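You operate a simulated robot arm through the tools that you are given. There is no shell and no other tool.

Carry out the task below with a simulated two-armed robot. There is one attempt and no reset: what you move stays moved.

JOB
Take the dye jar and put it on the top of the airing slats. Put the pounce box on the counter top by the scrub board away on the marking end of the design counter. Put the purple coat button from the counter top by the basin on the top of the laundry table and the orange coat button on top of the green wool spool end. Push the thread cabinet drawer shut. Take the cedar hanger with purple band and leave it on the counter top by the scrub board. Take the orange wool spool end and put it on the leaf stencil. Open the top drawer, put the green weight from the inside of the top drawer on the binding end of the design counter, then shut the drawer. Take the banded bundle from the gridded mat and put it on the wave stencil. Take the lint roller with black grip on the gridded mat and put it away on the top of the tool ledge. Put the oiler with white grip on the gridded mat away on the top of the ruler bench. Lift the lid of the bobbin case open. The order is free. Set down upright: dye jar, orange wool spool end, banded bundle.
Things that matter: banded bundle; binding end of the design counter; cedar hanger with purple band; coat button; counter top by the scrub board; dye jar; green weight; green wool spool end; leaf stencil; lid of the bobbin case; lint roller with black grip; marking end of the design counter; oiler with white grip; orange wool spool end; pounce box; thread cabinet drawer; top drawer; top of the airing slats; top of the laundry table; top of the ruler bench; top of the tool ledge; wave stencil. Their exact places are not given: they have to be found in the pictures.

The check looks at the end state, three seconds after you hand in, the way a careful person would. Anything else that was tipped, shoved, dropped, spilled or broken makes it a failure. A push-on lid holds only when it is set on centred and level and pressed home; a screw cap is set on level and turned clockwise until tight.

ROBOT AND FRAMES
Two 7-joint arms with fingered hands on one trunk, on a base that drives. Base frame: it is fixed to the floor where the robot stands at the start and does not move with it; the origin is under the middle of the robot, x ahead of it, y to its left, z up. Lengths are in mm, angles in degrees, forces in N, time in s.
The left shoulder is at the start at [20, 123, 1111], the right one opposite. With the tool pointing down near the work surface each hand reaches from about 100 to 480 mm from the robot's upright axis, wherever it stands, measured 20 degrees to its own side. Places, roughly: banded bundle (12x6x7 cm) [-2900, -4200, 900]; binding end of the design counter [-6000, -3500, 800]; cedar hanger with purple band (5x3x13 cm) [-2700, -1100, 800]; coat button [-3000, 500, 750]; counter top by the scrub board [-1400, 600, 900]; dye jar (8x8x9 cm) [500, -100, 900]; green weight (5x5x4 cm) [-3200, -4100, 800]; green wool spool end [-3000, 500, 1000]; leaf stencil (13x15x3 cm) [-5900, -1100, 800]; lid of the bobbin case [-4300, 800, 800]; lint roller with black grip (16x3x9 cm) [-2700, -4200, 1000]; marking end of the design counter [-6000, -1500, 800]; oiler with white grip (6x3x10 cm) [-2500, -4500, 1000]; orange wool spool end [-3000, -1750, 750]; pounce box (7x7x5 cm) [-1500, 500, 900]; thread cabinet drawer [-4100, 500, 600]; top drawer [-3200, -4200, 800]; top of the airing slats (12x15 cm) [-340, 460, 780]; top of the laundry table [-600, 600, 800]; top of the ruler bench [-1700, -1800, 800]; top of the tool ledge [400, -5300, 900]; wave stencil (13x15x3 cm) [-2500, -4300, 900]. Payload 2.4 kg a hand.
The TCP of each hand is the grasp point between the finger pads, 17 mm short of the fingertips. In the tool frame z runs along the fingers and y along their closing line. Largest opening 88 mm; the body of the gripper starts 47 mm behind the TCP. The gripper is a hand of 3 fingers: y runs from the thumb to the fingers, the wrist lies at [0, 0, -165] in the tool frame, and closing takes about 1.5 s.
Orientation is told as [roll, pitch, yaw] about the base's x, y, z axes, in that order, counted from this pose: with the fingers straight down and closing along the base's y, the tool's x points along the base's -x, its y along +y and its z along -z.

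CONTROLS
- The arms move only by the tool servo_tool. It takes "left_motion", "right_motion" or both (then of equal length, played together; a hand with none holds still); each is text: rows parted by semicolons, each of 6 numbers parted by spaces: the shift along the tool's x, y, z in mm, then the turn, a rotation vector about the tool's x, y, z in degrees. In form: tx ty tz wx wy wz; .... A call has 1 to 20 rows; each row is the pose to reach, as a shift and turn from the pose commanded when the call began, along the tool's axes at that moment. "left_gripper" and "right_gripper" are, for a hand that has rows, the finger opening in mm, from 0 to 88, set as the call begins (left out, the last holds). Each row takes 0.2 s and may step no farther than 50 mm and 8.6 degrees from the row before; otherwise, or with a gripper value out of range, the whole call is refused. Where a pose cannot be reached the arm comes as near as it can. A force on the tool above 40 N (or 10 N above the force at the start of the call, whichever is more), or a blocked arm, ends the call early, and 0.2 s more pass. The fingers move at their own pace (about 45 mm/s each) and stop on an object; they squeeze with about 22 N. The grip force told is the motor's: it shows also when the fingers shut on nothing. Time passes only in rows, and 0.2 s behind the last, so rows that repeat a pose let the fingers close. It gives the time, the measured TCP pose, the force on the tool (base axes), the opening and the grip force at its end, in the units of the frame above (readings bear some noise), with the torque about the TCP (base axes, N m) and any sound that the robot's microphone picked up.
- Cameras (640 x 400 px; columns grow to the right, rows downward): "scene" is now at [6.2, 55.2, 1547]; the picture's right is [0.90, -0.45, -0.00], its down [-0.41, -0.82, -0.40] and it looks along [0.18, 0.36, -0.91] (base axes); focal length 255 px, centre (320, 200). "left" rides on the left gripper at [-52, 4, -66] in its tool frame; the picture's right is [-0.08, -1.00, 0.00], its down [0.78, -0.07, -0.62] and it looks along [0.62, -0.05, 0.78] (tool axes); focal length 243 px, centre (320, 200). "right" rides on the right gripper at [52, 4, -66] in its tool frame; the picture's right is [-0.08, 1.00, 0.00], its down [-0.78, -0.07, -0.62] and it looks along [-0.62, -0.05, 0.78] (tool axes); focal length 243 px, centre (320, 200).
- get_image(camera): a new picture of that camera. It takes no simulated time.
- raise_lower(by): slides the trunk up (or, below 0, down) by that many mm; the arms and the scene camera ride with it, the base frame stays. It gives what a move gives, with no picture.
- base_move(legs): drives the robot by 1 to 6 legs, each [ahead, left, turn to the left] in mm, mm and degrees, along the robot's own axes; the way and the turn of a leg run together, so that a leg with both is an arc; at most 1500 mm and 180 degrees a leg. The arms and the cameras ride along, it lands a little off, and it stops where it bumps. It gives what a move gives.
- move_fingers(finger1, finger2, thumb_bend, hand): sets how far each is bent, from 0 (flat) to 100 (curled in); at 30 the hand is open as for a grip, at 70 the pads meet at the TCP. One left out holds its place. A second passes; each finger stops where it meets its share of the squeeze, and holds until it gets a number again. A gripper value or a shape takes the hand back. It gives what a move gives, with no picture; readings hold the bend of each and the force on the fingers (four entries, about 0 where the hand has none), thumb and palm.
- preshape(shape, hand): the hand has 3 fingers and takes this shape, open, in about a second: jaw (thumb against the fingers, like two jaws); tri (thumb and two fingers); tip (a fingertip pinch); poke (one finger out to press); point (the index stretched); flat (the hand flat); cup (the hand cupped); fist (a fist). The gripper value then closes the fingers along that shape, each until it touches; the sizes above hold for jaw. It gives what a move gives, with no picture.
- turn_head(pan, tilt): turns the head with the scene camera to pan (to the left, within 120 degrees either way) and tilt (down, from -29 to 69), counted from straight ahead of the robot. It gives what a move gives.
- locate(camera, pixels): for up to 12 pixels [column, row] of the newest picture of that camera ("zoom" is the newest enlarged one), the place [x, y, z] in the base frame of the surface seen there, good to about 2 mm. It takes no simulated time.
- close_up(camera, box): a new picture of the part [left, top, right, bottom] of that camera's present view, enlarged. It takes no simulated time.
- finish_job(): hands the job in; it is judged then, once.

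Open the grippers and draw the arms clear of the work before you hand the job in, unless the task says otherwise.

The tools are called after "Call:" by a JSON object that holds its "fn" and its "kwargs". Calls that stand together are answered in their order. servo_tool: Moves the arms, as the interface text tells. Its arguments: {"type":"object","properties":{"left_motion":{"type":"string"},"left_gripper":{"type":"number"},"right_motion":{"type":"string"},"right_gripper":{"type":"number"}},"required":[]} The other tools are called the same way: raise_lower (by) slides the trunk up or down; preshape (shape, hand) gives the hand a shape; move_fingers (finger1, finger2, thumb_bend, hand) moves the fingers one by one; base_move (legs) drives the base; turn_head (pan, tilt) turns the head that bears the scene camera; get_image (camera) takes a picture; locate (camera, pixels) gives the place of the surface under pixels of a picture; close_up (camera, box) takes an enlarged picture of a part of a camera's view; finish_job () hands the job in.

At the start:

```text
time_s: 0.0
left_position: [258.1, 364.6, 1073.9]
left_tcp_rot: [0.0, 0.0, -0.1]
left_wrist_force: [-0.1, 0.3, 0.3]
left_moment: [0.0, -0.02, 0.01]
left_opening: 87.5
left_gripper_force: 0.1
left_shape: jaw
left_bend: [30.0, 30.0, 30.0]
left_finger forces: [0.1, 0.0, 0.0, 0.0, 0.0, 0.0]
right_position: [275.2, 18.9, 1039.0]
right_tcp_rot: [0.0, 0.1, 0.0]
right_wrist_force: [-0.4, 0.2, 0.0]
right_moment: [0.04, 0.0, 0.0]
right_opening: 88.0
right_gripper_force: 0.0
right_shape: jaw
right_bend: [30.0, 30.0, 30.0]
right_finger forces: [0.0, 0.1, 0.1, 0.0, 0.0, 0.0]
trunk travel left (down, up): [-325.0, 505.0]
robot x, y, heading: [-1.7, 1.0, -0.2]
head pan, tilt: [63.5, 66.1]
```

scene: 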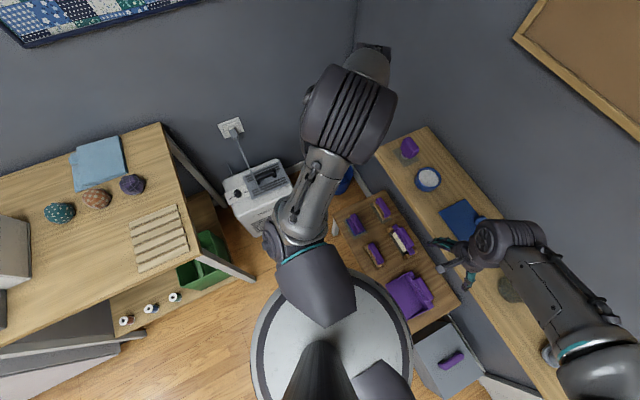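
right: 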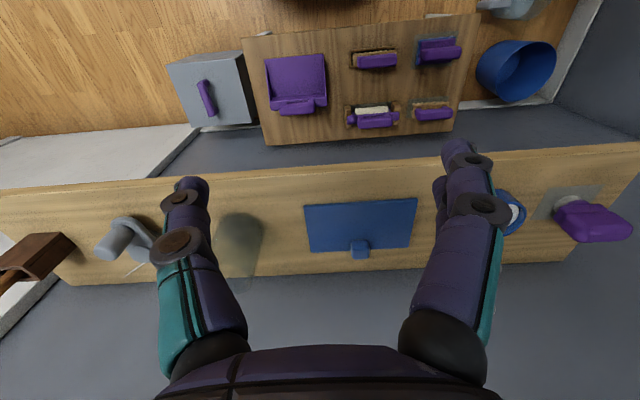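
left: 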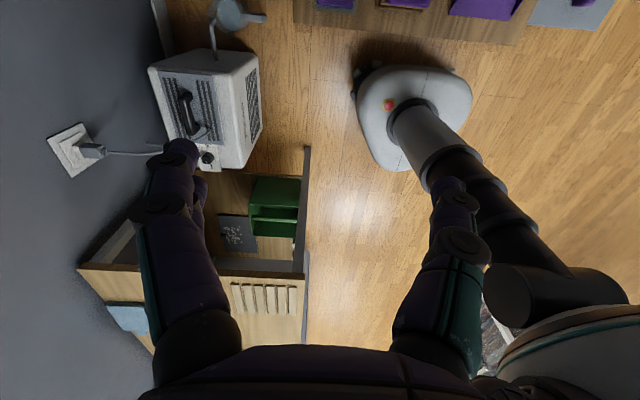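

I start by looking around from the starting place: the right camera shows the shelf ahead with several things. I turn the head to look ahead at where the dye jar should be.

Call:
{"fn": "turn_head", "kwargs": {"pan": -10, "tilt": 50}}

Call:
{"fn": "get_image", "kwargs": {"camera": "scene"}}

```text
time_s: 1.5
left_position: [256.5, 364.9, 1073.4]
left_tcp_rot: [-0.1, 0.0, -0.1]
left_wrist_force: [-1.2, 1.0, -0.5]
left_moment: [0.05, -0.03, -0.04]
left_opening: 87.8
left_gripper_force: 0.1
left_shape: jaw
left_bend: [30.0, 30.0, 30.0]
left_finger forces: [0.1, 0.1, 0.1, 0.0, 0.0, 0.0]
right_position: [275.5, 18.3, 1041.3]
right_tcp_rot: [0.0, 0.0, 0.0]
right_wrist_force: [-0.6, -0.1, 0.8]
right_moment: [0.02, 0.01, 0.0]
right_opening: 88.1
right_gripper_force: 0.1
right_shape: jaw
right_bend: [30.0, 30.0, 30.0]
right_finger forces: [0.0, 0.1, 0.1, 0.0, 0.0, 0.0]
trunk travel left (down, up): [-325.0, 505.0]
robot x, y, heading: [3.1, -1.1, 0.1]
head pan, tilt: [-10.0, 50.0]
```

```text
taken
```

scene: 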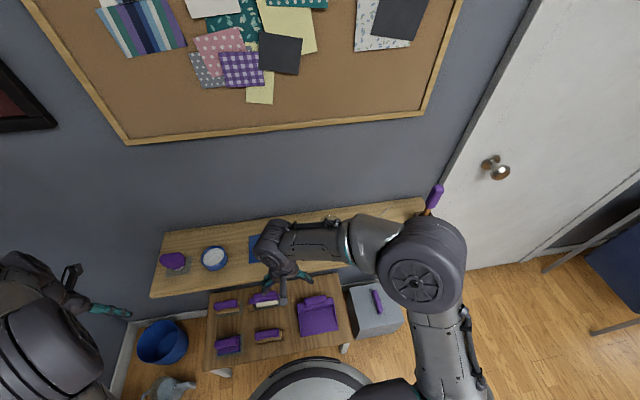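

The shelf ahead holds several things, partly hidden by the right arm. I locate the candidates in the right camera's picture.

Call:
{"fn": "get_image", "kwargs": {"camera": "right"}}

Call:
{"fn": "locate", "kwargs": {"camera": "right", "pixels": [[590, 220], [515, 215], [330, 220], [238, 235], [225, 270], [120, 245], [40, 250], [150, 210], [560, 255]]}}

Call:
{"fn": "close_up", "kwargs": {"camera": "right", "box": [0, 130, 320, 330]}}

```text
taken
```

right: 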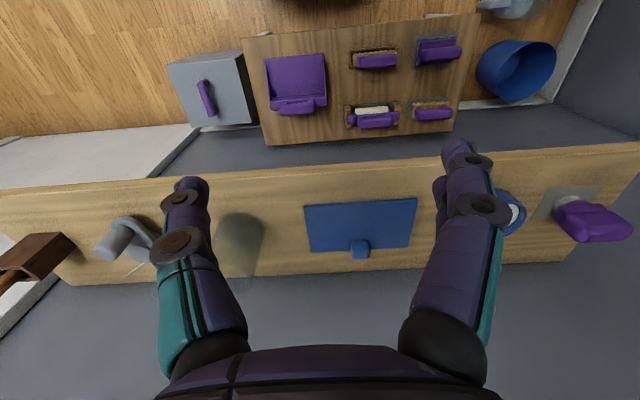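

```text
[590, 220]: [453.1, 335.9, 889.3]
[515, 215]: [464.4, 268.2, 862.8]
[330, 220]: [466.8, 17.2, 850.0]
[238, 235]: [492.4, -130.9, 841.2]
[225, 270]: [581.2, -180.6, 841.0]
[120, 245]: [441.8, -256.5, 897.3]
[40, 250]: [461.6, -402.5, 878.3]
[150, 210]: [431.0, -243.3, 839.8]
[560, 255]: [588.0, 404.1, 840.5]
```

```text
2.00 times, centred on (160, 230) of right
```

zoom: 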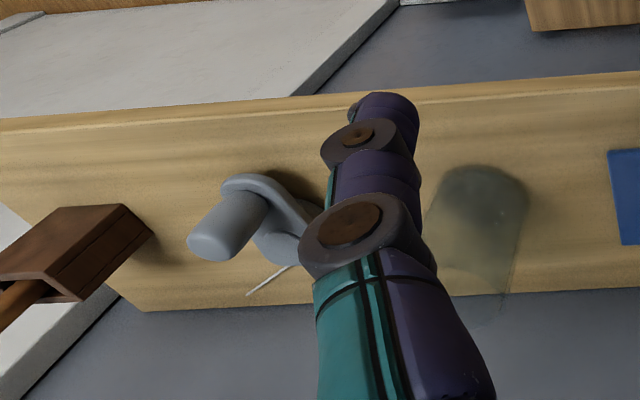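

The jar is the clear thing near [500, -130] on the shelf (z about 841), hidden from the head by the right arm. I move the right arm aside to see it.

Call:
{"fn": "servo_tool", "kwargs": {"right_motion": "0 -50 0 0 0 0; 0 -100 0 0 0 0; 0 -150 0 0 0 0; 0 -200 0 0 0 0; 0 -250 0 0 0 0; 0 -300 0 0 0 0; 0 -300 0 0 0 0"}}

Call:
{"fn": "get_image", "kwargs": {"camera": "scene"}}

Call:
{"fn": "get_image", "kwargs": {"camera": "right"}}

```text
time_s: 3.1
left_position: [257.7, 365.5, 1074.1]
left_tcp_rot: [0.0, 0.1, 0.0]
left_wrist_force: [0.6, 0.6, -0.2]
left_moment: [0.02, -0.03, 0.02]
left_opening: 87.9
left_gripper_force: 0.0
left_shape: jaw
left_bend: [30.0, 30.0, 30.0]
left_finger forces: [0.0, 0.0, 0.0, 0.0, 0.0, 0.1]
right_position: [274.2, -282.2, 1043.1]
right_tcp_rot: [-0.1, 0.1, -0.1]
right_wrist_force: [-0.2, -1.1, 0.4]
right_moment: [-0.02, 0.01, 0.0]
right_opening: 88.1
right_gripper_force: 0.1
right_shape: jaw
right_bend: [30.0, 30.0, 30.0]
right_finger forces: [0.0, 0.0, 0.0, 0.1, 0.0, 0.0]
trunk travel left (down, up): [-325.0, 505.0]
robot x, y, heading: [-0.3, 1.0, 0.1]
head pan, tilt: [-10.0, 50.0]
```

```text
taken
```

scene: 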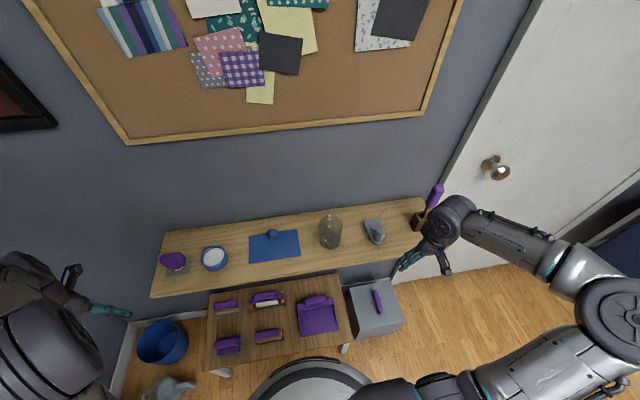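

```text
taken
```

right: 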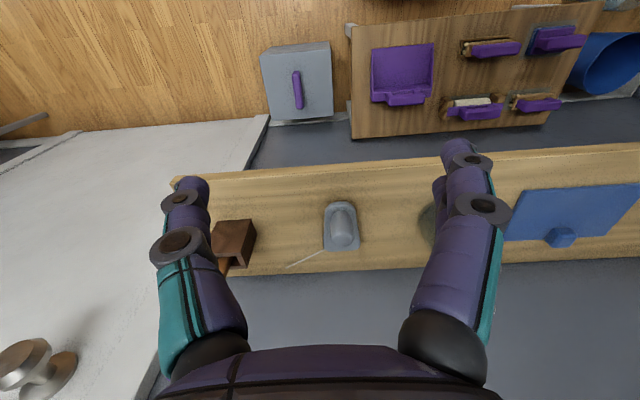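

The jar stands clear at about (330, 232) in the scene picture. I take a close-up and locate it and the edges nearby.

Call:
{"fn": "close_up", "kwargs": {"camera": "scene", "box": [270, 190, 430, 290]}}

Call:
{"fn": "locate", "kwargs": {"camera": "scene", "pixels": [[330, 232], [330, 246], [330, 218], [320, 232], [340, 232], [374, 230], [410, 220], [290, 245], [325, 315], [330, 346], [230, 360], [315, 370]]}}

```text
4.00 times, centred on (350, 240) of scene
```

zoom: 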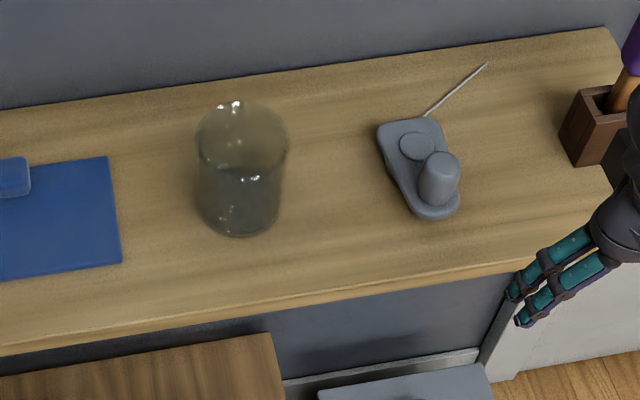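

```text
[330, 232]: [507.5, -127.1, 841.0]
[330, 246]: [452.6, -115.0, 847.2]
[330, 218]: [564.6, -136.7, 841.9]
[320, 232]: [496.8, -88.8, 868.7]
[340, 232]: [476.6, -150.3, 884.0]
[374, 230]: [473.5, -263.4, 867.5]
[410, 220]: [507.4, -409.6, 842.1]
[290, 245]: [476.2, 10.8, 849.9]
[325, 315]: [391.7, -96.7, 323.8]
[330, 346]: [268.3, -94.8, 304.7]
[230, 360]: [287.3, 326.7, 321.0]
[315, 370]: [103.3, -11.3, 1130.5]
```

The jar is about at [480, -122] with dye in it. I check how far the base reaches forward relative to the low table before driving closer.

Call:
{"fn": "locate", "kwargs": {"camera": "scene", "pixels": [[310, 360], [300, 366], [350, 372], [270, 376], [300, 350], [215, 372], [340, 342]]}}

Call:
{"fn": "get_image", "kwargs": {"camera": "left"}}

Call:
{"fn": "locate", "kwargs": {"camera": "left", "pixels": [[380, 70], [360, 100], [415, 68], [470, 95], [400, 170], [330, 30], [530, 40]]}}

```text
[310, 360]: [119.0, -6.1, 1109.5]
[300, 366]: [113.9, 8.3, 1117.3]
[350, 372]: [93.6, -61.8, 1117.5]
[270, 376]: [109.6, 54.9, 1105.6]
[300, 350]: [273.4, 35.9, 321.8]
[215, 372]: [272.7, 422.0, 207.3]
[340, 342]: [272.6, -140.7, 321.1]
```

```text
taken
```

left: 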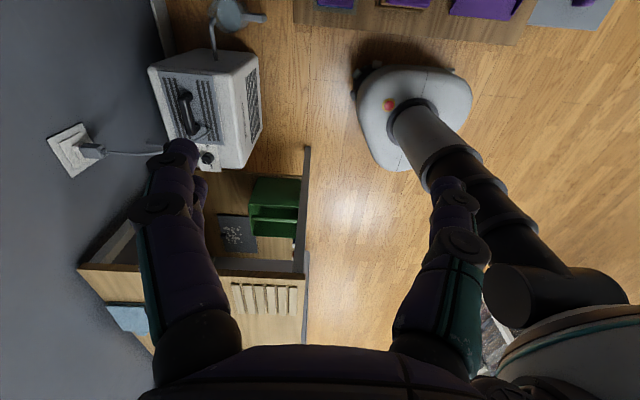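

```text
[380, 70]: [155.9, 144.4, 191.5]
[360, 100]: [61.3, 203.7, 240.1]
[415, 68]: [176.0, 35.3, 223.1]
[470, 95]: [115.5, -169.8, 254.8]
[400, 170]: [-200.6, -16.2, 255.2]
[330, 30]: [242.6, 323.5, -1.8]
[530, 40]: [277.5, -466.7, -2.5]
```

The base front is at about x=190 and the low table edge at x=270, so I can drive 50 mm ahead safely. Then I bring the right hand above the jar.

Call:
{"fn": "base_move", "kwargs": {"legs": [[50, 0, 0]]}}

Call:
{"fn": "servo_tool", "kwargs": {"right_motion": "-30 30 0 0 0 0; -60 60 0 0 0 0; -80 80 0 0 0 0; -80 80 0 0 0 0"}}

Call:
{"fn": "get_image", "kwargs": {"camera": "right"}}

Call:
{"fn": "get_image", "kwargs": {"camera": "scene"}}

```text
time_s: 4.0
left_position: [308.6, 364.1, 1073.8]
left_tcp_rot: [0.1, 0.1, 0.0]
left_wrist_force: [0.4, 0.4, 0.3]
left_moment: [0.0, 0.01, 0.02]
left_opening: 87.9
left_gripper_force: 0.1
left_shape: jaw
left_bend: [30.0, 30.0, 30.0]
left_finger forces: [0.1, 0.1, 0.0, 0.0, 0.0, 0.0]
right_position: [326.8, -283.4, 1043.2]
right_tcp_rot: [0.0, 0.1, 0.0]
right_wrist_force: [0.4, 0.3, -0.4]
right_moment: [0.0, 0.01, -0.03]
right_opening: 88.0
right_gripper_force: 0.1
right_shape: jaw
right_bend: [30.0, 30.0, 30.0]
right_finger forces: [0.0, 0.1, 0.0, 0.0, 0.0, 0.0]
trunk travel left (down, up): [-325.0, 505.0]
robot x, y, heading: [49.1, 0.6, 0.1]
head pan, tilt: [-10.0, 50.0]
```

```text
time_s: 5.0
left_position: [309.3, 365.1, 1074.6]
left_tcp_rot: [0.1, -0.1, 0.0]
left_wrist_force: [0.6, 0.0, 0.4]
left_moment: [0.02, 0.01, -0.03]
left_opening: 87.9
left_gripper_force: 0.0
left_shape: jaw
left_bend: [30.0, 30.0, 30.0]
left_finger forces: [0.0, 0.0, 0.0, 0.0, 0.0, 0.0]
right_position: [405.1, -203.9, 1041.5]
right_tcp_rot: [0.0, 0.0, 0.0]
right_wrist_force: [-0.2, 0.6, 0.4]
right_moment: [-0.01, 0.05, -0.02]
right_opening: 88.0
right_gripper_force: 0.0
right_shape: jaw
right_bend: [30.0, 30.0, 30.0]
right_finger forces: [0.1, 0.1, 0.0, 0.0, 0.0, 0.1]
trunk travel left (down, up): [-325.0, 505.0]
robot x, y, heading: [49.6, 1.0, 0.2]
head pan, tilt: [-10.0, 50.0]
```

```text
taken
```

right: 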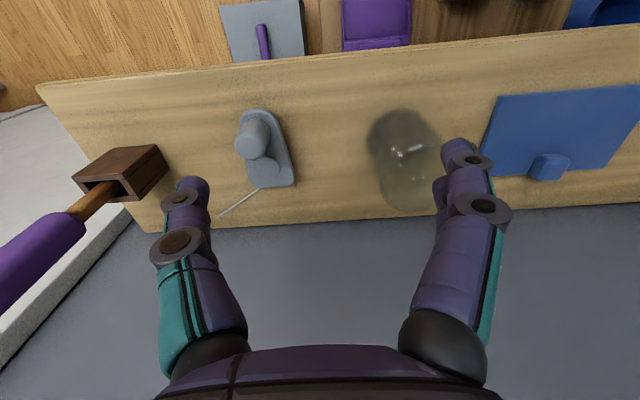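

```text
taken
```

scene: 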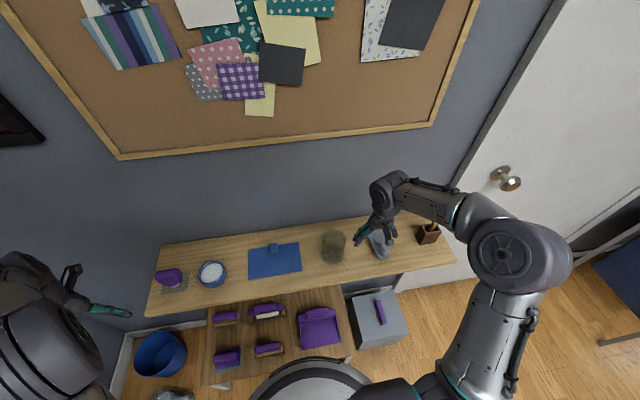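

The jar appears at (405, 160) in the right picture. I zoom in to fix its rim and base.

Call:
{"fn": "close_up", "kwargs": {"camera": "right", "box": [340, 90, 500, 220]}}

Call:
{"fn": "close_up", "kwargs": {"camera": "scene", "box": [290, 210, 390, 280]}}

```text
3.08 times, centred on (420, 155) of right
```

zoom: 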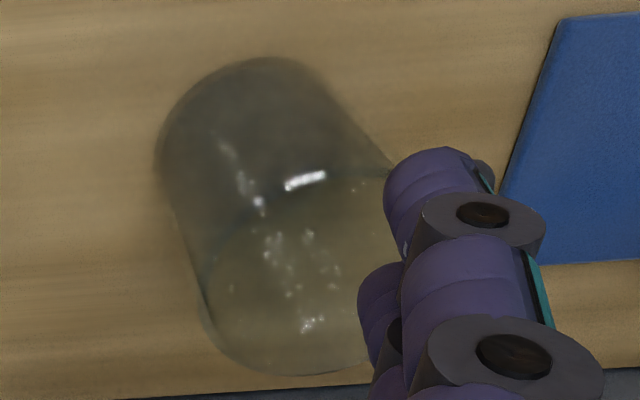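

```text
5.71 times, centred on (340, 245) of scene
```

zoom: 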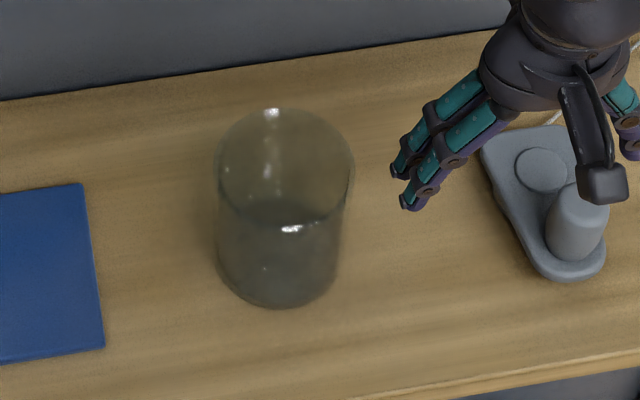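

From both views the jar centre is about [479, -120], about 72 mm across, rim at z≈931. I bring the hand over it at height and check.

Call:
{"fn": "servo_tool", "kwargs": {"right_motion": "-37 42 0 0 0 0; -74 84 0 0 0 0; -74 84 30 0 0 0; -74 84 50 0 0 0; -74 84 50 0 0 0"}}

Call:
{"fn": "get_image", "kwargs": {"camera": "right"}}

Call:
{"fn": "close_up", "kwargs": {"camera": "scene", "box": [270, 190, 430, 290]}}

```text
refused: row 1 steps farther than a row can; nothing moved
```

```text
taken
```

right: 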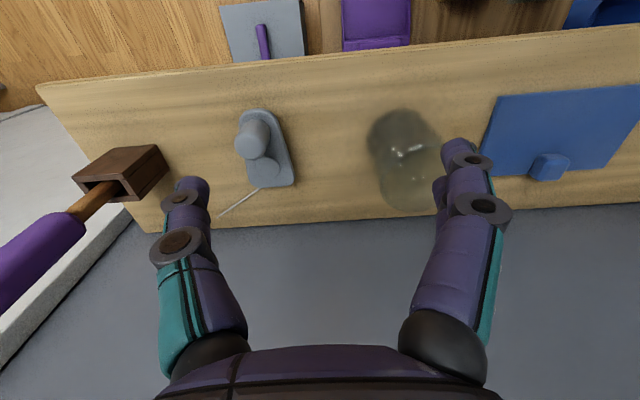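

```text
4.00 times, centred on (350, 240) of scene
```

zoom: 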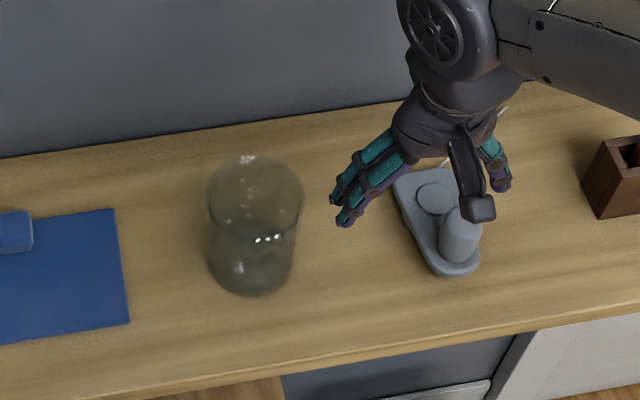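

The step was too long; I use smaller steps.

Call:
{"fn": "servo_tool", "kwargs": {"right_motion": "-25 28 0 0 0 0; -50 56 0 0 0 0; -74 84 0 0 0 0; -74 84 30 0 0 0; -74 84 60 0 0 0; -74 84 60 0 0 0"}}

Call:
{"fn": "get_image", "kwargs": {"camera": "right"}}

Call:
{"fn": "close_up", "kwargs": {"camera": "scene", "box": [270, 190, 430, 290]}}

```text
time_s: 6.4
left_position: [308.2, 365.1, 1073.2]
left_tcp_rot: [0.0, 0.0, 0.0]
left_wrist_force: [-0.3, -1.0, -0.2]
left_moment: [-0.03, 0.01, 0.0]
left_opening: 87.9
left_gripper_force: 0.0
left_shape: jaw
left_bend: [30.0, 30.0, 30.0]
left_finger forces: [0.0, 0.0, 0.0, 0.0, 0.0, 0.0]
right_position: [479.3, -120.5, 983.1]
right_tcp_rot: [0.0, 0.1, 0.0]
right_wrist_force: [0.5, 0.1, -0.2]
right_moment: [0.02, -0.01, -0.04]
right_opening: 88.0
right_gripper_force: 0.0
right_shape: jaw
right_bend: [30.0, 30.0, 30.0]
right_finger forces: [0.0, 0.1, 0.0, 0.1, 0.0, 0.0]
trunk travel left (down, up): [-325.0, 505.0]
robot x, y, heading: [49.8, -0.1, 0.3]
head pan, tilt: [-10.0, 50.0]
```

```text
taken
```

right: 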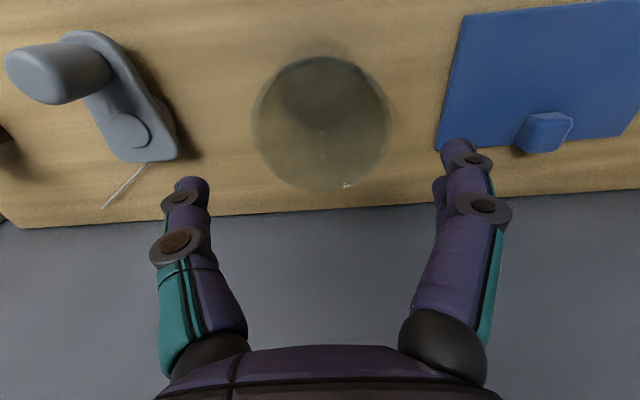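

```text
4.00 times, centred on (350, 240) of scene
```

zoom: 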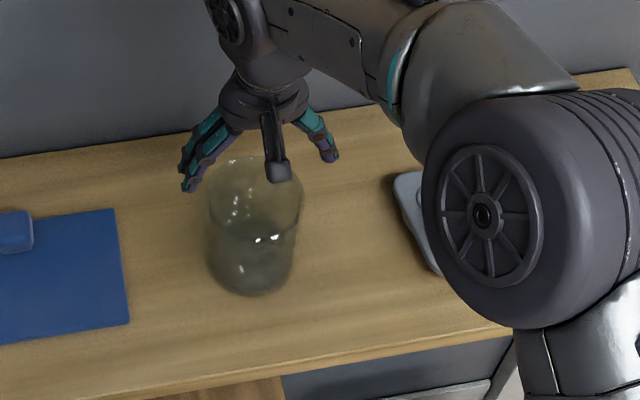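

The rim is centred at [478, -120] and 70 mm wide. I go straight down to z≈892 with the fingers on either side and close.

Call:
{"fn": "servo_tool", "kwargs": {"right_motion": "0 0 30 0 0 0; 0 0 60 0 0 0; 0 0 80 0 0 0; 0 0 91 0 0 0; 0 0 91 0 0 0"}}

Call:
{"fn": "servo_tool", "kwargs": {"right_motion": "0 0 0 0 0 0; 0 0 0 0 0 0; 0 0 0 0 0 0; 0 0 0 0 0 0; 0 0 0 0 0 0; 0 0 0 0 0 0; 0 0 0 0 0 0", "right_gripper": 60}}

Call:
{"fn": "get_image", "kwargs": {"camera": "right"}}

```text
time_s: 7.3
left_position: [306.6, 364.6, 1074.2]
left_tcp_rot: [0.0, -0.1, 0.0]
left_wrist_force: [0.2, -0.2, 0.2]
left_moment: [-0.03, 0.01, 0.0]
left_opening: 87.9
left_gripper_force: 0.0
left_shape: jaw
left_bend: [30.0, 30.0, 30.0]
left_finger forces: [0.0, 0.1, 0.0, 0.0, 0.1, 0.0]
right_position: [482.9, -119.6, 904.8]
right_tcp_rot: [0.1, -1.2, -0.1]
right_wrist_force: [-4.7, -0.6, 26.4]
right_moment: [-0.2, -0.04, 0.06]
right_opening: 87.1
right_gripper_force: 0.0
right_shape: jaw
right_bend: [30.0, 30.0, 30.0]
right_finger forces: [8.6, 3.6, 0.0, 0.1, 15.0, 0.0]
trunk travel left (down, up): [-325.0, 505.0]
robot x, y, heading: [47.8, 0.7, -0.2]
head pan, tilt: [-10.0, 50.0]
stopped in row 4 (right hand): the force on the tool passed its limit at 49 N (the readings are from after the stop); the commanded pose is now the measured one
```

```text
time_s: 8.9
left_position: [305.5, 364.1, 1073.7]
left_tcp_rot: [-0.1, 0.0, 0.1]
left_wrist_force: [-0.7, 0.6, -0.1]
left_moment: [-0.03, -0.02, -0.01]
left_opening: 87.9
left_gripper_force: 0.1
left_shape: jaw
left_bend: [30.0, 30.0, 30.0]
left_finger forces: [0.0, 0.1, 0.0, 0.0, 0.0, 0.0]
right_position: [482.6, -119.0, 903.7]
right_tcp_rot: [0.1, -1.0, -0.1]
right_wrist_force: [4.0, 0.9, 36.7]
right_moment: [-0.08, -0.06, 0.22]
right_opening: 60.7
right_gripper_force: 22.2
right_shape: jaw
right_bend: [70.0, 70.0, 65.0]
right_finger forces: [20.9, 16.2, 0.1, 0.1, 35.2, 0.0]
trunk travel left (down, up): [-325.0, 505.0]
robot x, y, heading: [54.8, -2.4, -0.0]
head pan, tilt: [-10.0, 50.0]
```

```text
taken
```

right: 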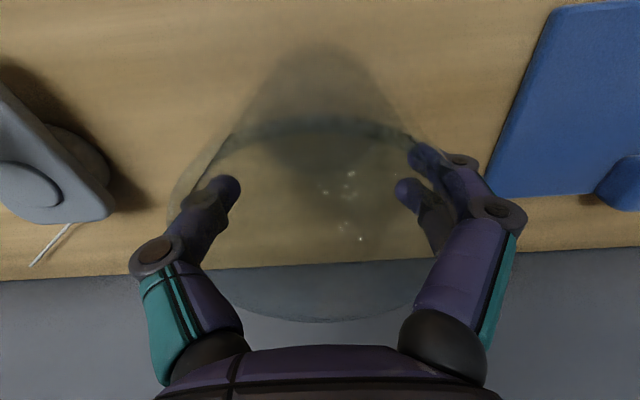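

The hand was stopped by an upward force near z=905 and now presses something at opening 60.7. I look closely before doing anything else.

Call:
{"fn": "close_up", "kwargs": {"camera": "right", "box": [130, 60, 530, 340]}}

Call:
{"fn": "close_up", "kwargs": {"camera": "scene", "box": [290, 210, 370, 270]}}

```text
1.43 times, centred on (330, 200) of right
```

zoom: 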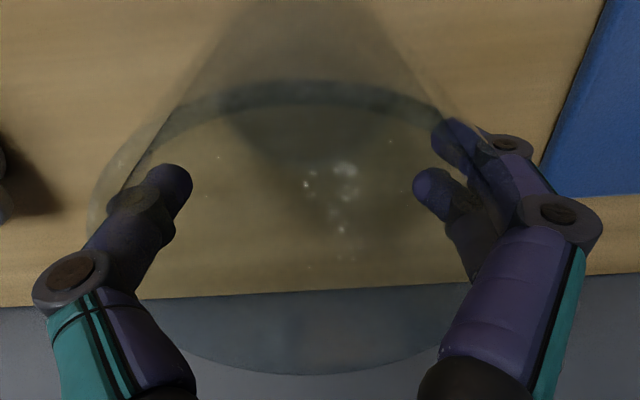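

```text
6.67 times, centred on (330, 240) of scene
```

zoom: 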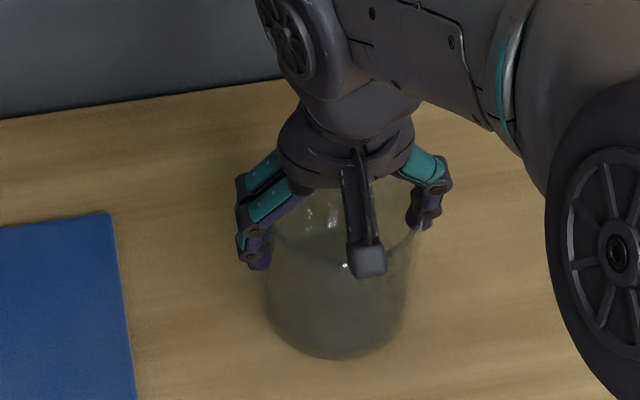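

Fingers are outside the jar, but its rim is meeting the inner knuckles, so I am pressing down on it. I open, rise to about z=918, and grip nearer the rim.

Call:
{"fn": "servo_tool", "kwargs": {"right_motion": "0 0 0 0 0 0; 0 0 0 0 0 0; 0 0 0 0 0 0; 0 0 0 0 0 0", "right_gripper": 88}}

Call:
{"fn": "servo_tool", "kwargs": {"right_motion": "5 0 -5 0 0 0; 5 0 -10 0 0 0; 5 0 -14 0 -1 0; 5 0 -14 0 -1 0; 5 0 -14 0 -1 0"}}

Call:
{"fn": "get_image", "kwargs": {"camera": "right"}}

```text
time_s: 9.9
left_position: [307.2, 364.5, 1073.8]
left_tcp_rot: [0.0, -0.1, 0.0]
left_wrist_force: [-1.0, -0.9, 0.7]
left_moment: [0.01, 0.0, 0.03]
left_opening: 87.8
left_gripper_force: 0.0
left_shape: jaw
left_bend: [30.0, 30.0, 30.0]
left_finger forces: [0.0, 0.0, 0.1, 0.0, 0.0, 0.0]
right_position: [481.9, -119.6, 903.1]
right_tcp_rot: [0.1, -1.0, 0.0]
right_wrist_force: [3.4, -1.2, 36.7]
right_moment: [-0.22, 0.17, 0.13]
right_opening: 87.3
right_gripper_force: 0.1
right_shape: jaw
right_bend: [30.0, 30.0, 30.0]
right_finger forces: [9.8, 6.1, 0.1, 0.0, 21.2, 0.1]
trunk travel left (down, up): [-325.0, 505.0]
robot x, y, heading: [48.7, -0.8, -0.1]
head pan, tilt: [-10.0, 50.0]
```

```text
time_s: 11.2
left_position: [308.5, 364.5, 1074.4]
left_tcp_rot: [0.0, 0.0, 0.0]
left_wrist_force: [0.3, -0.3, 0.0]
left_moment: [-0.02, -0.01, 0.02]
left_opening: 87.9
left_gripper_force: 0.1
left_shape: jaw
left_bend: [30.0, 30.0, 30.0]
left_finger forces: [0.0, 0.0, 0.0, 0.1, 0.0, 0.0]
right_position: [478.5, -118.5, 916.0]
right_tcp_rot: [0.1, -1.7, -0.1]
right_wrist_force: [-0.5, 0.4, 0.6]
right_moment: [0.0, 0.02, -0.01]
right_opening: 87.8
right_gripper_force: 0.0
right_shape: jaw
right_bend: [30.0, 30.0, 30.0]
right_finger forces: [0.1, 0.1, 0.0, 0.0, 0.0, 0.1]
trunk travel left (down, up): [-325.0, 505.0]
robot x, y, heading: [50.7, -1.7, 0.0]
head pan, tilt: [-10.0, 50.0]
```

```text
taken
```

right: 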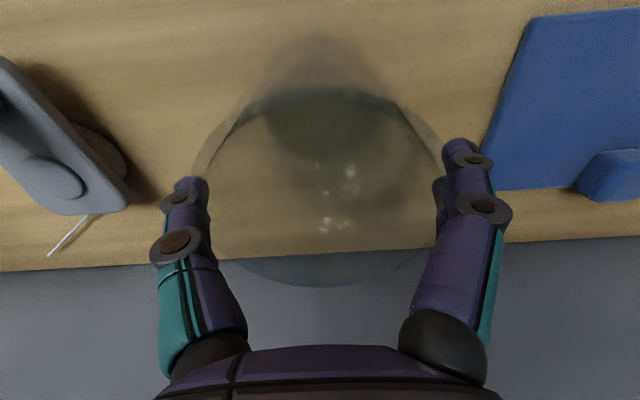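

No contact now at z=916. I level the hand and close the fingers on the upper part of the jar.

Call:
{"fn": "servo_tool", "kwargs": {"right_motion": "0 -1 2 0 1.7 0; 0 -1 2 0 1.7 0"}}

Call:
{"fn": "servo_tool", "kwargs": {"right_motion": "0 0 0 0 0 0; 0 0 0 0 0 0; 0 0 0 0 0 0; 0 0 0 0 0 0; 0 0 0 0 0 0; 0 0 0 0 0 0; 0 0 0 0 0 0", "right_gripper": 62}}

Call:
{"fn": "get_image", "kwargs": {"camera": "right"}}

Call:
{"fn": "close_up", "kwargs": {"camera": "scene", "box": [290, 210, 370, 270]}}

```text
time_s: 11.8
left_position: [307.0, 364.3, 1073.5]
left_tcp_rot: [0.0, 0.1, 0.0]
left_wrist_force: [-0.1, 0.0, 0.4]
left_moment: [-0.02, 0.01, 0.0]
left_opening: 87.7
left_gripper_force: 0.1
left_shape: jaw
left_bend: [30.0, 30.0, 30.0]
left_finger forces: [0.0, 0.0, 0.0, 0.0, 0.0, 0.1]
right_position: [477.5, -120.4, 913.4]
right_tcp_rot: [0.1, -0.1, 0.0]
right_wrist_force: [0.1, 1.0, 0.6]
right_moment: [0.06, -0.01, 0.02]
right_opening: 87.8
right_gripper_force: 0.1
right_shape: jaw
right_bend: [30.0, 30.0, 30.0]
right_finger forces: [1.2, 0.1, 0.0, 0.0, 0.0, 0.1]
trunk travel left (down, up): [-325.0, 505.0]
robot x, y, heading: [52.7, -0.5, 0.2]
head pan, tilt: [-10.0, 50.0]
```

```text
time_s: 13.3
left_position: [309.2, 363.7, 1074.1]
left_tcp_rot: [0.0, 0.0, 0.0]
left_wrist_force: [-0.4, -0.1, -0.8]
left_moment: [-0.01, -0.02, -0.04]
left_opening: 87.9
left_gripper_force: 0.2
left_shape: jaw
left_bend: [30.0, 30.0, 30.0]
left_finger forces: [0.1, 0.0, 0.0, 0.1, 0.0, 0.0]
right_position: [478.1, -119.3, 914.3]
right_tcp_rot: [0.1, -0.2, -0.1]
right_wrist_force: [0.2, -0.4, -1.7]
right_moment: [0.0, -0.04, 0.01]
right_opening: 61.5
right_gripper_force: 22.3
right_shape: jaw
right_bend: [64.0, 69.0, 65.0]
right_finger forces: [10.7, 10.1, 0.1, 0.0, 19.3, 0.0]
trunk travel left (down, up): [-325.0, 505.0]
robot x, y, heading: [48.1, 2.5, 0.4]
head pan, tilt: [-10.0, 50.0]
```

```text
taken
```

right: 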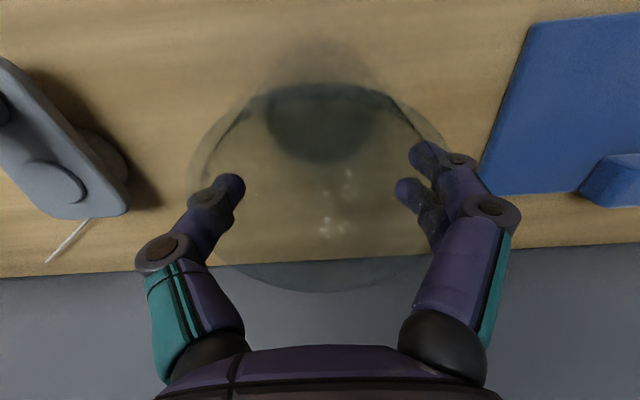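

```text
6.67 times, centred on (330, 240) of scene
```

zoom: 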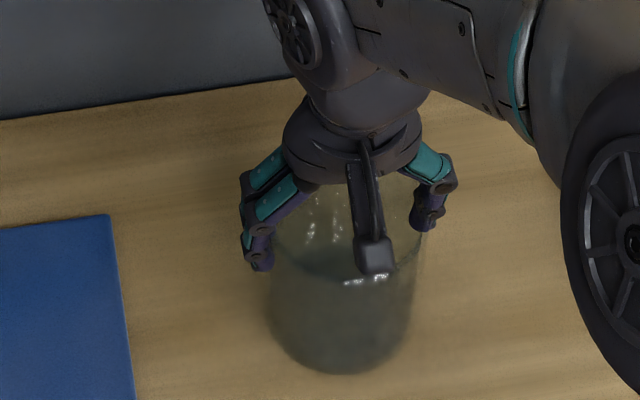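

The fingers hold with 10/10/19 N. I command a tighter opening so that the squeeze is full, then lift 20 mm slowly.

Call:
{"fn": "servo_tool", "kwargs": {"right_motion": "0 0 0 0 0 0; 0 0 0 0 0 0; 0 0 0 0 0 0; 0 0 0 0 0 0; 0 0 -5 0 0 0; 0 0 -10 0 0 0; 0 0 -20 0 0 0; 0 0 -20 0 0 0", "right_gripper": 50}}

Call:
{"fn": "get_image", "kwargs": {"camera": "right"}}

Call:
{"fn": "close_up", "kwargs": {"camera": "scene", "box": [290, 210, 370, 270]}}

```text
time_s: 15.2
left_position: [309.0, 365.3, 1073.2]
left_tcp_rot: [0.0, 0.1, -0.1]
left_wrist_force: [-0.3, 0.1, 0.2]
left_moment: [0.01, 0.01, -0.03]
left_opening: 87.8
left_gripper_force: 0.0
left_shape: jaw
left_bend: [30.0, 30.0, 30.0]
left_finger forces: [0.1, 0.0, 0.0, 0.0, 0.0, 0.0]
right_position: [478.8, -119.3, 933.4]
right_tcp_rot: [0.1, 0.0, -0.1]
right_wrist_force: [-0.5, -0.6, -1.7]
right_moment: [0.02, 0.0, -0.01]
right_opening: 62.5
right_gripper_force: 21.6
right_shape: jaw
right_bend: [64.0, 68.0, 64.0]
right_finger forces: [11.0, 10.3, 0.1, 0.0, 19.4, 0.0]
trunk travel left (down, up): [-325.0, 505.0]
robot x, y, heading: [49.1, 3.3, 0.1]
head pan, tilt: [-10.0, 50.0]
```

```text
taken
```

right: 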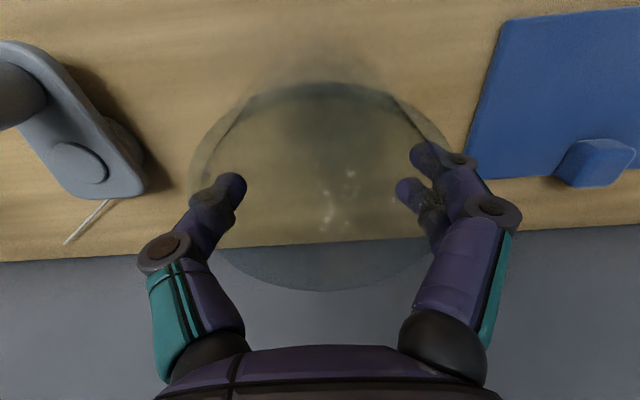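

```text
6.67 times, centred on (330, 240) of scene
```

zoom: 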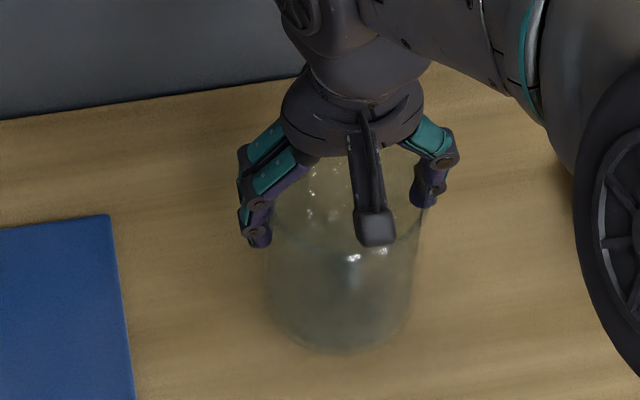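

The jar lifts cleanly. I raise it further and draw it back toward the body, and turn the head to look at the laundry table.

Call:
{"fn": "servo_tool", "kwargs": {"right_motion": "0 0 -25 0 0 0; 0 0 -50 0 0 0; 0 0 -75 0 0 0; 0 0 -100 0 0 0; 25 0 -120 0 0 0; 50 0 -130 0 0 0; 80 0 -130 0 0 0; 110 0 -130 0 0 0; 140 0 -130 0 0 0; 160 0 -130 0 0 0; 160 0 -130 0 0 0"}}

Call:
{"fn": "turn_head", "kwargs": {"pan": 110, "tilt": 45}}

Call:
{"fn": "get_image", "kwargs": {"camera": "scene"}}

Call:
{"fn": "get_image", "kwargs": {"camera": "right"}}

```text
time_s: 17.6
left_position: [308.3, 364.4, 1073.9]
left_tcp_rot: [0.1, 0.0, 0.0]
left_wrist_force: [0.2, 0.2, -0.6]
left_moment: [-0.02, 0.03, 0.01]
left_opening: 88.0
left_gripper_force: 0.0
left_shape: jaw
left_bend: [30.0, 30.0, 30.0]
left_finger forces: [0.1, 0.1, 0.0, 0.0, 0.0, 0.0]
right_position: [317.1, -121.3, 1065.5]
right_tcp_rot: [0.2, -0.1, -0.1]
right_wrist_force: [-0.5, 0.3, -1.5]
right_moment: [0.0, 0.01, 0.01]
right_opening: 62.3
right_gripper_force: 22.2
right_shape: jaw
right_bend: [64.0, 68.0, 64.0]
right_finger forces: [10.8, 10.5, 0.0, 0.0, 19.4, 0.0]
trunk travel left (down, up): [-325.0, 505.0]
robot x, y, heading: [54.3, 1.8, 0.1]
head pan, tilt: [-10.0, 50.0]
```

```text
time_s: 19.6
left_position: [310.0, 364.6, 1073.8]
left_tcp_rot: [0.0, 0.1, 0.1]
left_wrist_force: [0.0, -0.5, 0.5]
left_moment: [0.01, 0.03, -0.03]
left_opening: 87.8
left_gripper_force: 0.0
left_shape: jaw
left_bend: [30.0, 30.0, 30.0]
left_finger forces: [0.0, 0.0, 0.0, 0.0, 0.1, 0.1]
right_position: [318.3, -121.4, 1064.4]
right_tcp_rot: [0.1, -0.1, -0.1]
right_wrist_force: [-0.5, 0.3, -1.0]
right_moment: [0.0, -0.02, 0.03]
right_opening: 62.5
right_gripper_force: 21.4
right_shape: jaw
right_bend: [64.0, 68.0, 64.0]
right_finger forces: [10.9, 10.5, 0.0, 0.0, 19.3, 0.0]
trunk travel left (down, up): [-325.0, 505.0]
robot x, y, heading: [51.9, -3.8, -0.2]
head pan, tilt: [110.0, 45.0]
```

```text
taken
```

scene: 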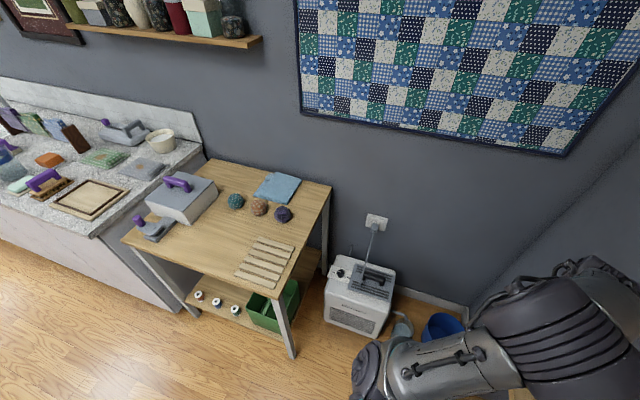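

```text
taken
```

right: 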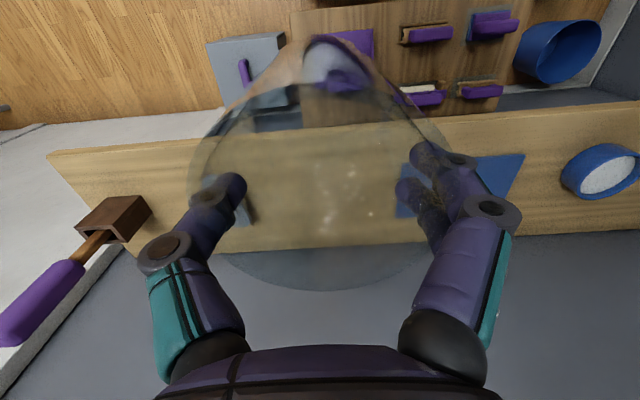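

The laundry table with the slats (265, 262) and the counter beyond are visible. I locate the slats and the table edges, and zoom on the counter.

Call:
{"fn": "locate", "kwargs": {"camera": "scene", "pixels": [[265, 262], [250, 280], [278, 242], [240, 270], [290, 250], [274, 288], [330, 188], [122, 238], [295, 355], [285, 270], [205, 290], [60, 240]]}}

Call:
{"fn": "close_up", "kwargs": {"camera": "scene", "box": [0, 80, 220, 220]}}

Call:
{"fn": "close_up", "kwargs": {"camera": "scene", "box": [110, 150, 350, 320]}}

```text
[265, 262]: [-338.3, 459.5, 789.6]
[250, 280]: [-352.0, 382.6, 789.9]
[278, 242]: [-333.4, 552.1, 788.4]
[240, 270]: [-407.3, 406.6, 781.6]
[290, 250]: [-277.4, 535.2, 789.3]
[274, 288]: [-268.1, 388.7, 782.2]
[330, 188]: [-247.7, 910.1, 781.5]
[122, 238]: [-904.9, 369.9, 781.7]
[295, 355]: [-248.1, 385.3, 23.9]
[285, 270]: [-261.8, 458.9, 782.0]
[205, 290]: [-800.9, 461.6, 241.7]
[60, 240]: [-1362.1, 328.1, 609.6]
```

```text
2.86 times, centred on (110, 150) of scene
```

zoom: 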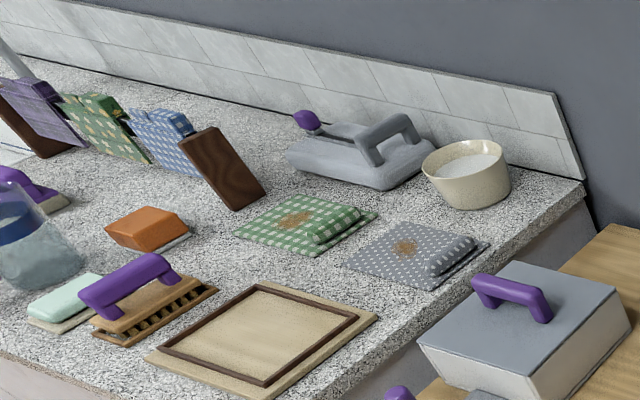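

```text
2.35 times, centred on (230, 235) of scene
```

zoom: 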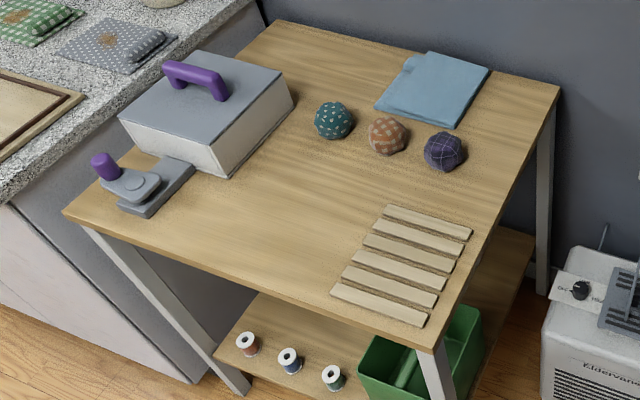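

The slats' centre is at [-338, 460] with top z≈789.5; the table's front edge is y≈370. I back away from the shelf and turn left to face the table with the jar held.

Call:
{"fn": "base_move", "kwargs": {"legs": [[-490, 0, 0], [0, 0, 90]]}}

Call:
{"fn": "turn_head", "kwargs": {"pan": 0, "tilt": 50}}

Call:
{"fn": "get_image", "kwargs": {"camera": "scene"}}

```text
time_s: 26.3
left_position: [-801.9, 253.0, 1074.0]
left_tcp_rot: [0.0, 0.0, 90.5]
left_wrist_force: [-1.2, 0.6, 0.2]
left_moment: [-0.04, 0.01, 0.02]
left_opening: 88.0
left_gripper_force: 0.1
left_shape: jaw
left_bend: [30.0, 30.0, 30.0]
left_finger forces: [0.0, 0.1, 0.0, 0.0, 0.1, 0.1]
right_position: [-316.8, 266.3, 1063.6]
right_tcp_rot: [0.1, -0.1, 90.5]
right_wrist_force: [-0.3, 0.8, -2.0]
right_moment: [0.03, -0.01, 0.02]
right_opening: 62.5
right_gripper_force: 22.2
right_shape: jaw
right_bend: [64.0, 69.0, 64.0]
right_finger forces: [10.8, 10.5, 0.0, 0.0, 19.2, 0.0]
trunk travel left (down, up): [-325.0, 505.0]
robot x, y, heading: [-434.4, -0.3, 90.5]
head pan, tilt: [110.0, 45.0]
```

```text
time_s: 28.1
left_position: [-801.8, 252.0, 1075.5]
left_tcp_rot: [0.0, -0.1, 90.5]
left_wrist_force: [-0.5, 0.9, 0.2]
left_moment: [0.0, 0.0, 0.03]
left_opening: 87.8
left_gripper_force: 0.0
left_shape: jaw
left_bend: [30.0, 30.0, 30.0]
left_finger forces: [0.0, 0.1, 0.1, 0.1, 0.1, 0.0]
right_position: [-316.2, 265.8, 1063.7]
right_tcp_rot: [0.1, -0.1, 90.5]
right_wrist_force: [-0.1, 0.6, -0.9]
right_moment: [0.03, 0.04, 0.04]
right_opening: 62.5
right_gripper_force: 21.9
right_shape: jaw
right_bend: [64.0, 69.0, 64.0]
right_finger forces: [10.8, 10.4, 0.0, 0.1, 19.2, 0.0]
trunk travel left (down, up): [-325.0, 505.0]
robot x, y, heading: [-435.7, -3.8, 90.5]
head pan, tilt: [0.0, 50.0]
```

```text
taken
```

scene: 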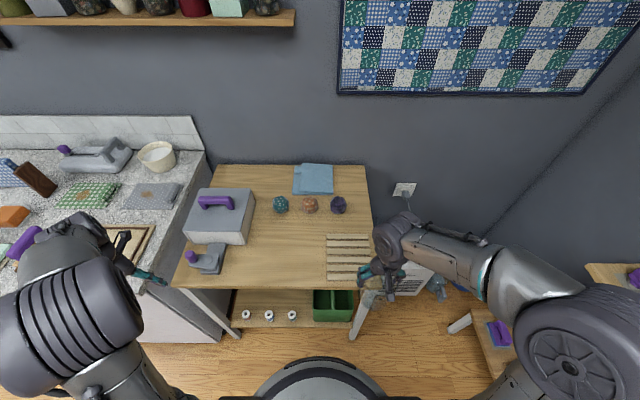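

The view is clear. I drive 100 mm ahead and then move the jar over the slats.

Call:
{"fn": "base_move", "kwargs": {"legs": [[100, 0, 0]]}}

```text
time_s: 29.3
left_position: [-802.3, 355.1, 1073.3]
left_tcp_rot: [0.0, 0.2, 90.5]
left_wrist_force: [-0.1, 0.2, 0.9]
left_moment: [-0.02, -0.03, 0.0]
left_opening: 87.7
left_gripper_force: 0.1
left_shape: jaw
left_bend: [30.0, 30.0, 30.0]
left_finger forces: [0.0, 0.0, 0.0, 0.0, 0.0, 0.0]
right_position: [-317.8, 368.8, 1064.1]
right_tcp_rot: [0.1, 0.0, 90.5]
right_wrist_force: [0.5, 0.4, -2.3]
right_moment: [0.0, 0.03, 0.01]
right_opening: 62.1
right_gripper_force: 21.7
right_shape: jaw
right_bend: [64.0, 69.0, 64.0]
right_finger forces: [11.0, 10.4, 0.0, 0.1, 19.2, 0.0]
trunk travel left (down, up): [-325.0, 505.0]
robot x, y, heading: [-438.4, 98.5, 90.7]
head pan, tilt: [0.0, 50.0]
```

I move the jar over the slats' centre and lower to about 27 mm above them.

Call:
{"fn": "servo_tool", "kwargs": {"right_motion": "-30 6 0 0 0 0; -60 13 0 0 0 0; -91 19 0 0 0 0; -91 19 30 0 0 0; -91 19 60 0 0 0; -91 19 90 0 0 0; -91 19 120 0 0 0; -91 19 150 0 0 0; -91 19 172 0 0 0; -91 19 172 0 0 0"}}

Call:
{"fn": "get_image", "kwargs": {"camera": "right"}}

Call:
{"fn": "close_up", "kwargs": {"camera": "scene", "box": [290, 220, 450, 320]}}

```text
time_s: 31.5
left_position: [-802.1, 353.0, 1072.9]
left_tcp_rot: [0.0, -0.1, 90.5]
left_wrist_force: [0.3, 0.4, 0.1]
left_moment: [0.0, 0.0, 0.04]
left_opening: 87.8
left_gripper_force: 0.1
left_shape: jaw
left_bend: [30.0, 30.0, 30.0]
left_finger forces: [0.1, 0.0, 0.0, 0.0, 0.0, 0.0]
right_position: [-335.3, 460.7, 893.2]
right_tcp_rot: [0.1, -0.1, 90.4]
right_wrist_force: [0.1, -0.3, -1.5]
right_moment: [0.01, 0.02, 0.01]
right_opening: 62.3
right_gripper_force: 22.2
right_shape: jaw
right_bend: [64.0, 69.0, 64.0]
right_finger forces: [10.8, 10.5, 0.0, 0.0, 19.1, 0.0]
trunk travel left (down, up): [-325.0, 505.0]
robot x, y, heading: [-433.8, 101.8, 90.4]
head pan, tilt: [0.0, 50.0]
```

```text
taken
```

right: 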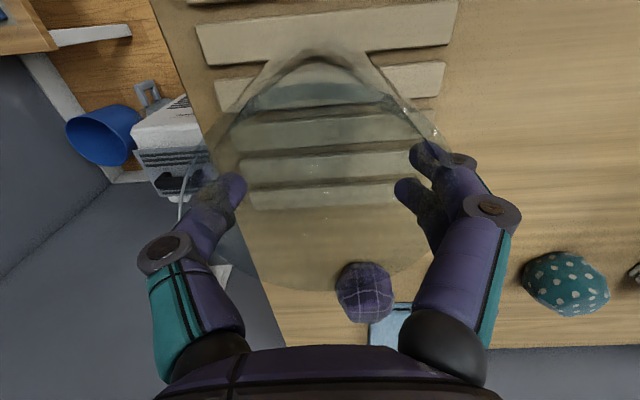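

```text
4.00 times, centred on (370, 270) of scene
```

zoom: 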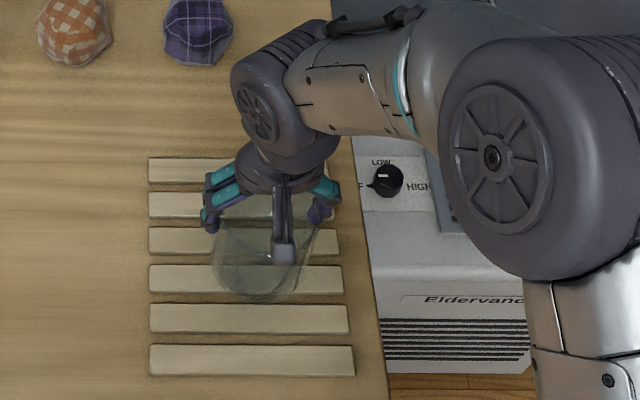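

The jar is over the middle of the slats. I lower the last 30 mm gently.

Call:
{"fn": "servo_tool", "kwargs": {"right_motion": "0 0 10 0 0 0; 0 0 18 0 0 0; 0 0 24 0 0 0; 0 0 27 0 0 0; 0 0 29 0 0 0; 0 0 30.5 0 0 0; 0 0 30.5 0 0 0"}}

```text
time_s: 33.1
left_position: [-802.5, 353.7, 1073.0]
left_tcp_rot: [-0.1, -0.1, 90.5]
left_wrist_force: [0.7, 0.0, -0.6]
left_moment: [-0.01, 0.02, 0.01]
left_opening: 87.8
left_gripper_force: 0.1
left_shape: jaw
left_bend: [30.0, 30.0, 30.0]
left_finger forces: [0.0, 0.1, 0.0, 0.1, 0.0, 0.1]
right_position: [-336.4, 458.7, 862.9]
right_tcp_rot: [0.2, 0.0, 90.5]
right_wrist_force: [0.6, -0.1, -1.1]
right_moment: [0.02, -0.02, 0.01]
right_opening: 62.0
right_gripper_force: 21.6
right_shape: jaw
right_bend: [64.0, 69.0, 64.0]
right_finger forces: [11.0, 10.5, 0.1, 0.0, 19.1, 0.0]
trunk travel left (down, up): [-325.0, 505.0]
robot x, y, heading: [-433.7, 100.5, 90.5]
head pan, tilt: [0.0, 50.0]
```

Not yet in contact (force still about −1.1 N). I go down in 1 mm steps and watch the force.

Call:
{"fn": "servo_tool", "kwargs": {"right_motion": "0 0 1 0 0 0; 0 0 2 0 0 0; 0 0 2 0 0 0"}}

Call:
{"fn": "servo_tool", "kwargs": {"right_motion": "0 0 1 0 0 0; 0 0 1 0 0 0"}}

```text
time_s: 33.9
left_position: [-802.3, 352.9, 1074.2]
left_tcp_rot: [0.0, 0.0, 90.5]
left_wrist_force: [0.1, -0.1, -0.3]
left_moment: [0.02, -0.01, -0.03]
left_opening: 87.9
left_gripper_force: 0.0
left_shape: jaw
left_bend: [30.0, 30.0, 30.0]
left_finger forces: [0.0, 0.0, 0.0, 0.0, 0.0, 0.0]
right_position: [-336.3, 458.3, 861.4]
right_tcp_rot: [0.1, -0.2, 90.5]
right_wrist_force: [0.5, -1.1, 10.0]
right_moment: [0.03, 0.03, 0.03]
right_opening: 62.1
right_gripper_force: 21.9
right_shape: jaw
right_bend: [64.0, 69.0, 64.0]
right_finger forces: [11.4, 11.0, 0.1, 0.0, 19.7, 0.0]
trunk travel left (down, up): [-325.0, 505.0]
robot x, y, heading: [-432.2, 102.2, 90.8]
head pan, tilt: [0.0, 50.0]
```

```text
time_s: 34.5
left_position: [-801.9, 353.8, 1073.4]
left_tcp_rot: [0.0, -0.1, 90.5]
left_wrist_force: [-0.2, 0.0, -0.3]
left_moment: [-0.02, -0.03, 0.03]
left_opening: 87.9
left_gripper_force: 0.1
left_shape: jaw
left_bend: [30.0, 30.0, 30.0]
left_finger forces: [0.1, 0.1, 0.0, 0.0, 0.0, 0.1]
right_position: [-337.5, 459.3, 860.3]
right_tcp_rot: [0.1, -0.2, 90.5]
right_wrist_force: [1.3, 1.6, 13.9]
right_moment: [0.03, 0.03, -0.02]
right_opening: 61.8
right_gripper_force: 21.8
right_shape: jaw
right_bend: [65.0, 70.0, 64.0]
right_finger forces: [11.1, 11.1, 0.0, 0.0, 20.9, 0.0]
trunk travel left (down, up): [-325.0, 505.0]
robot x, y, heading: [-435.0, 102.9, 90.6]
head pan, tilt: [0.0, 50.0]
```

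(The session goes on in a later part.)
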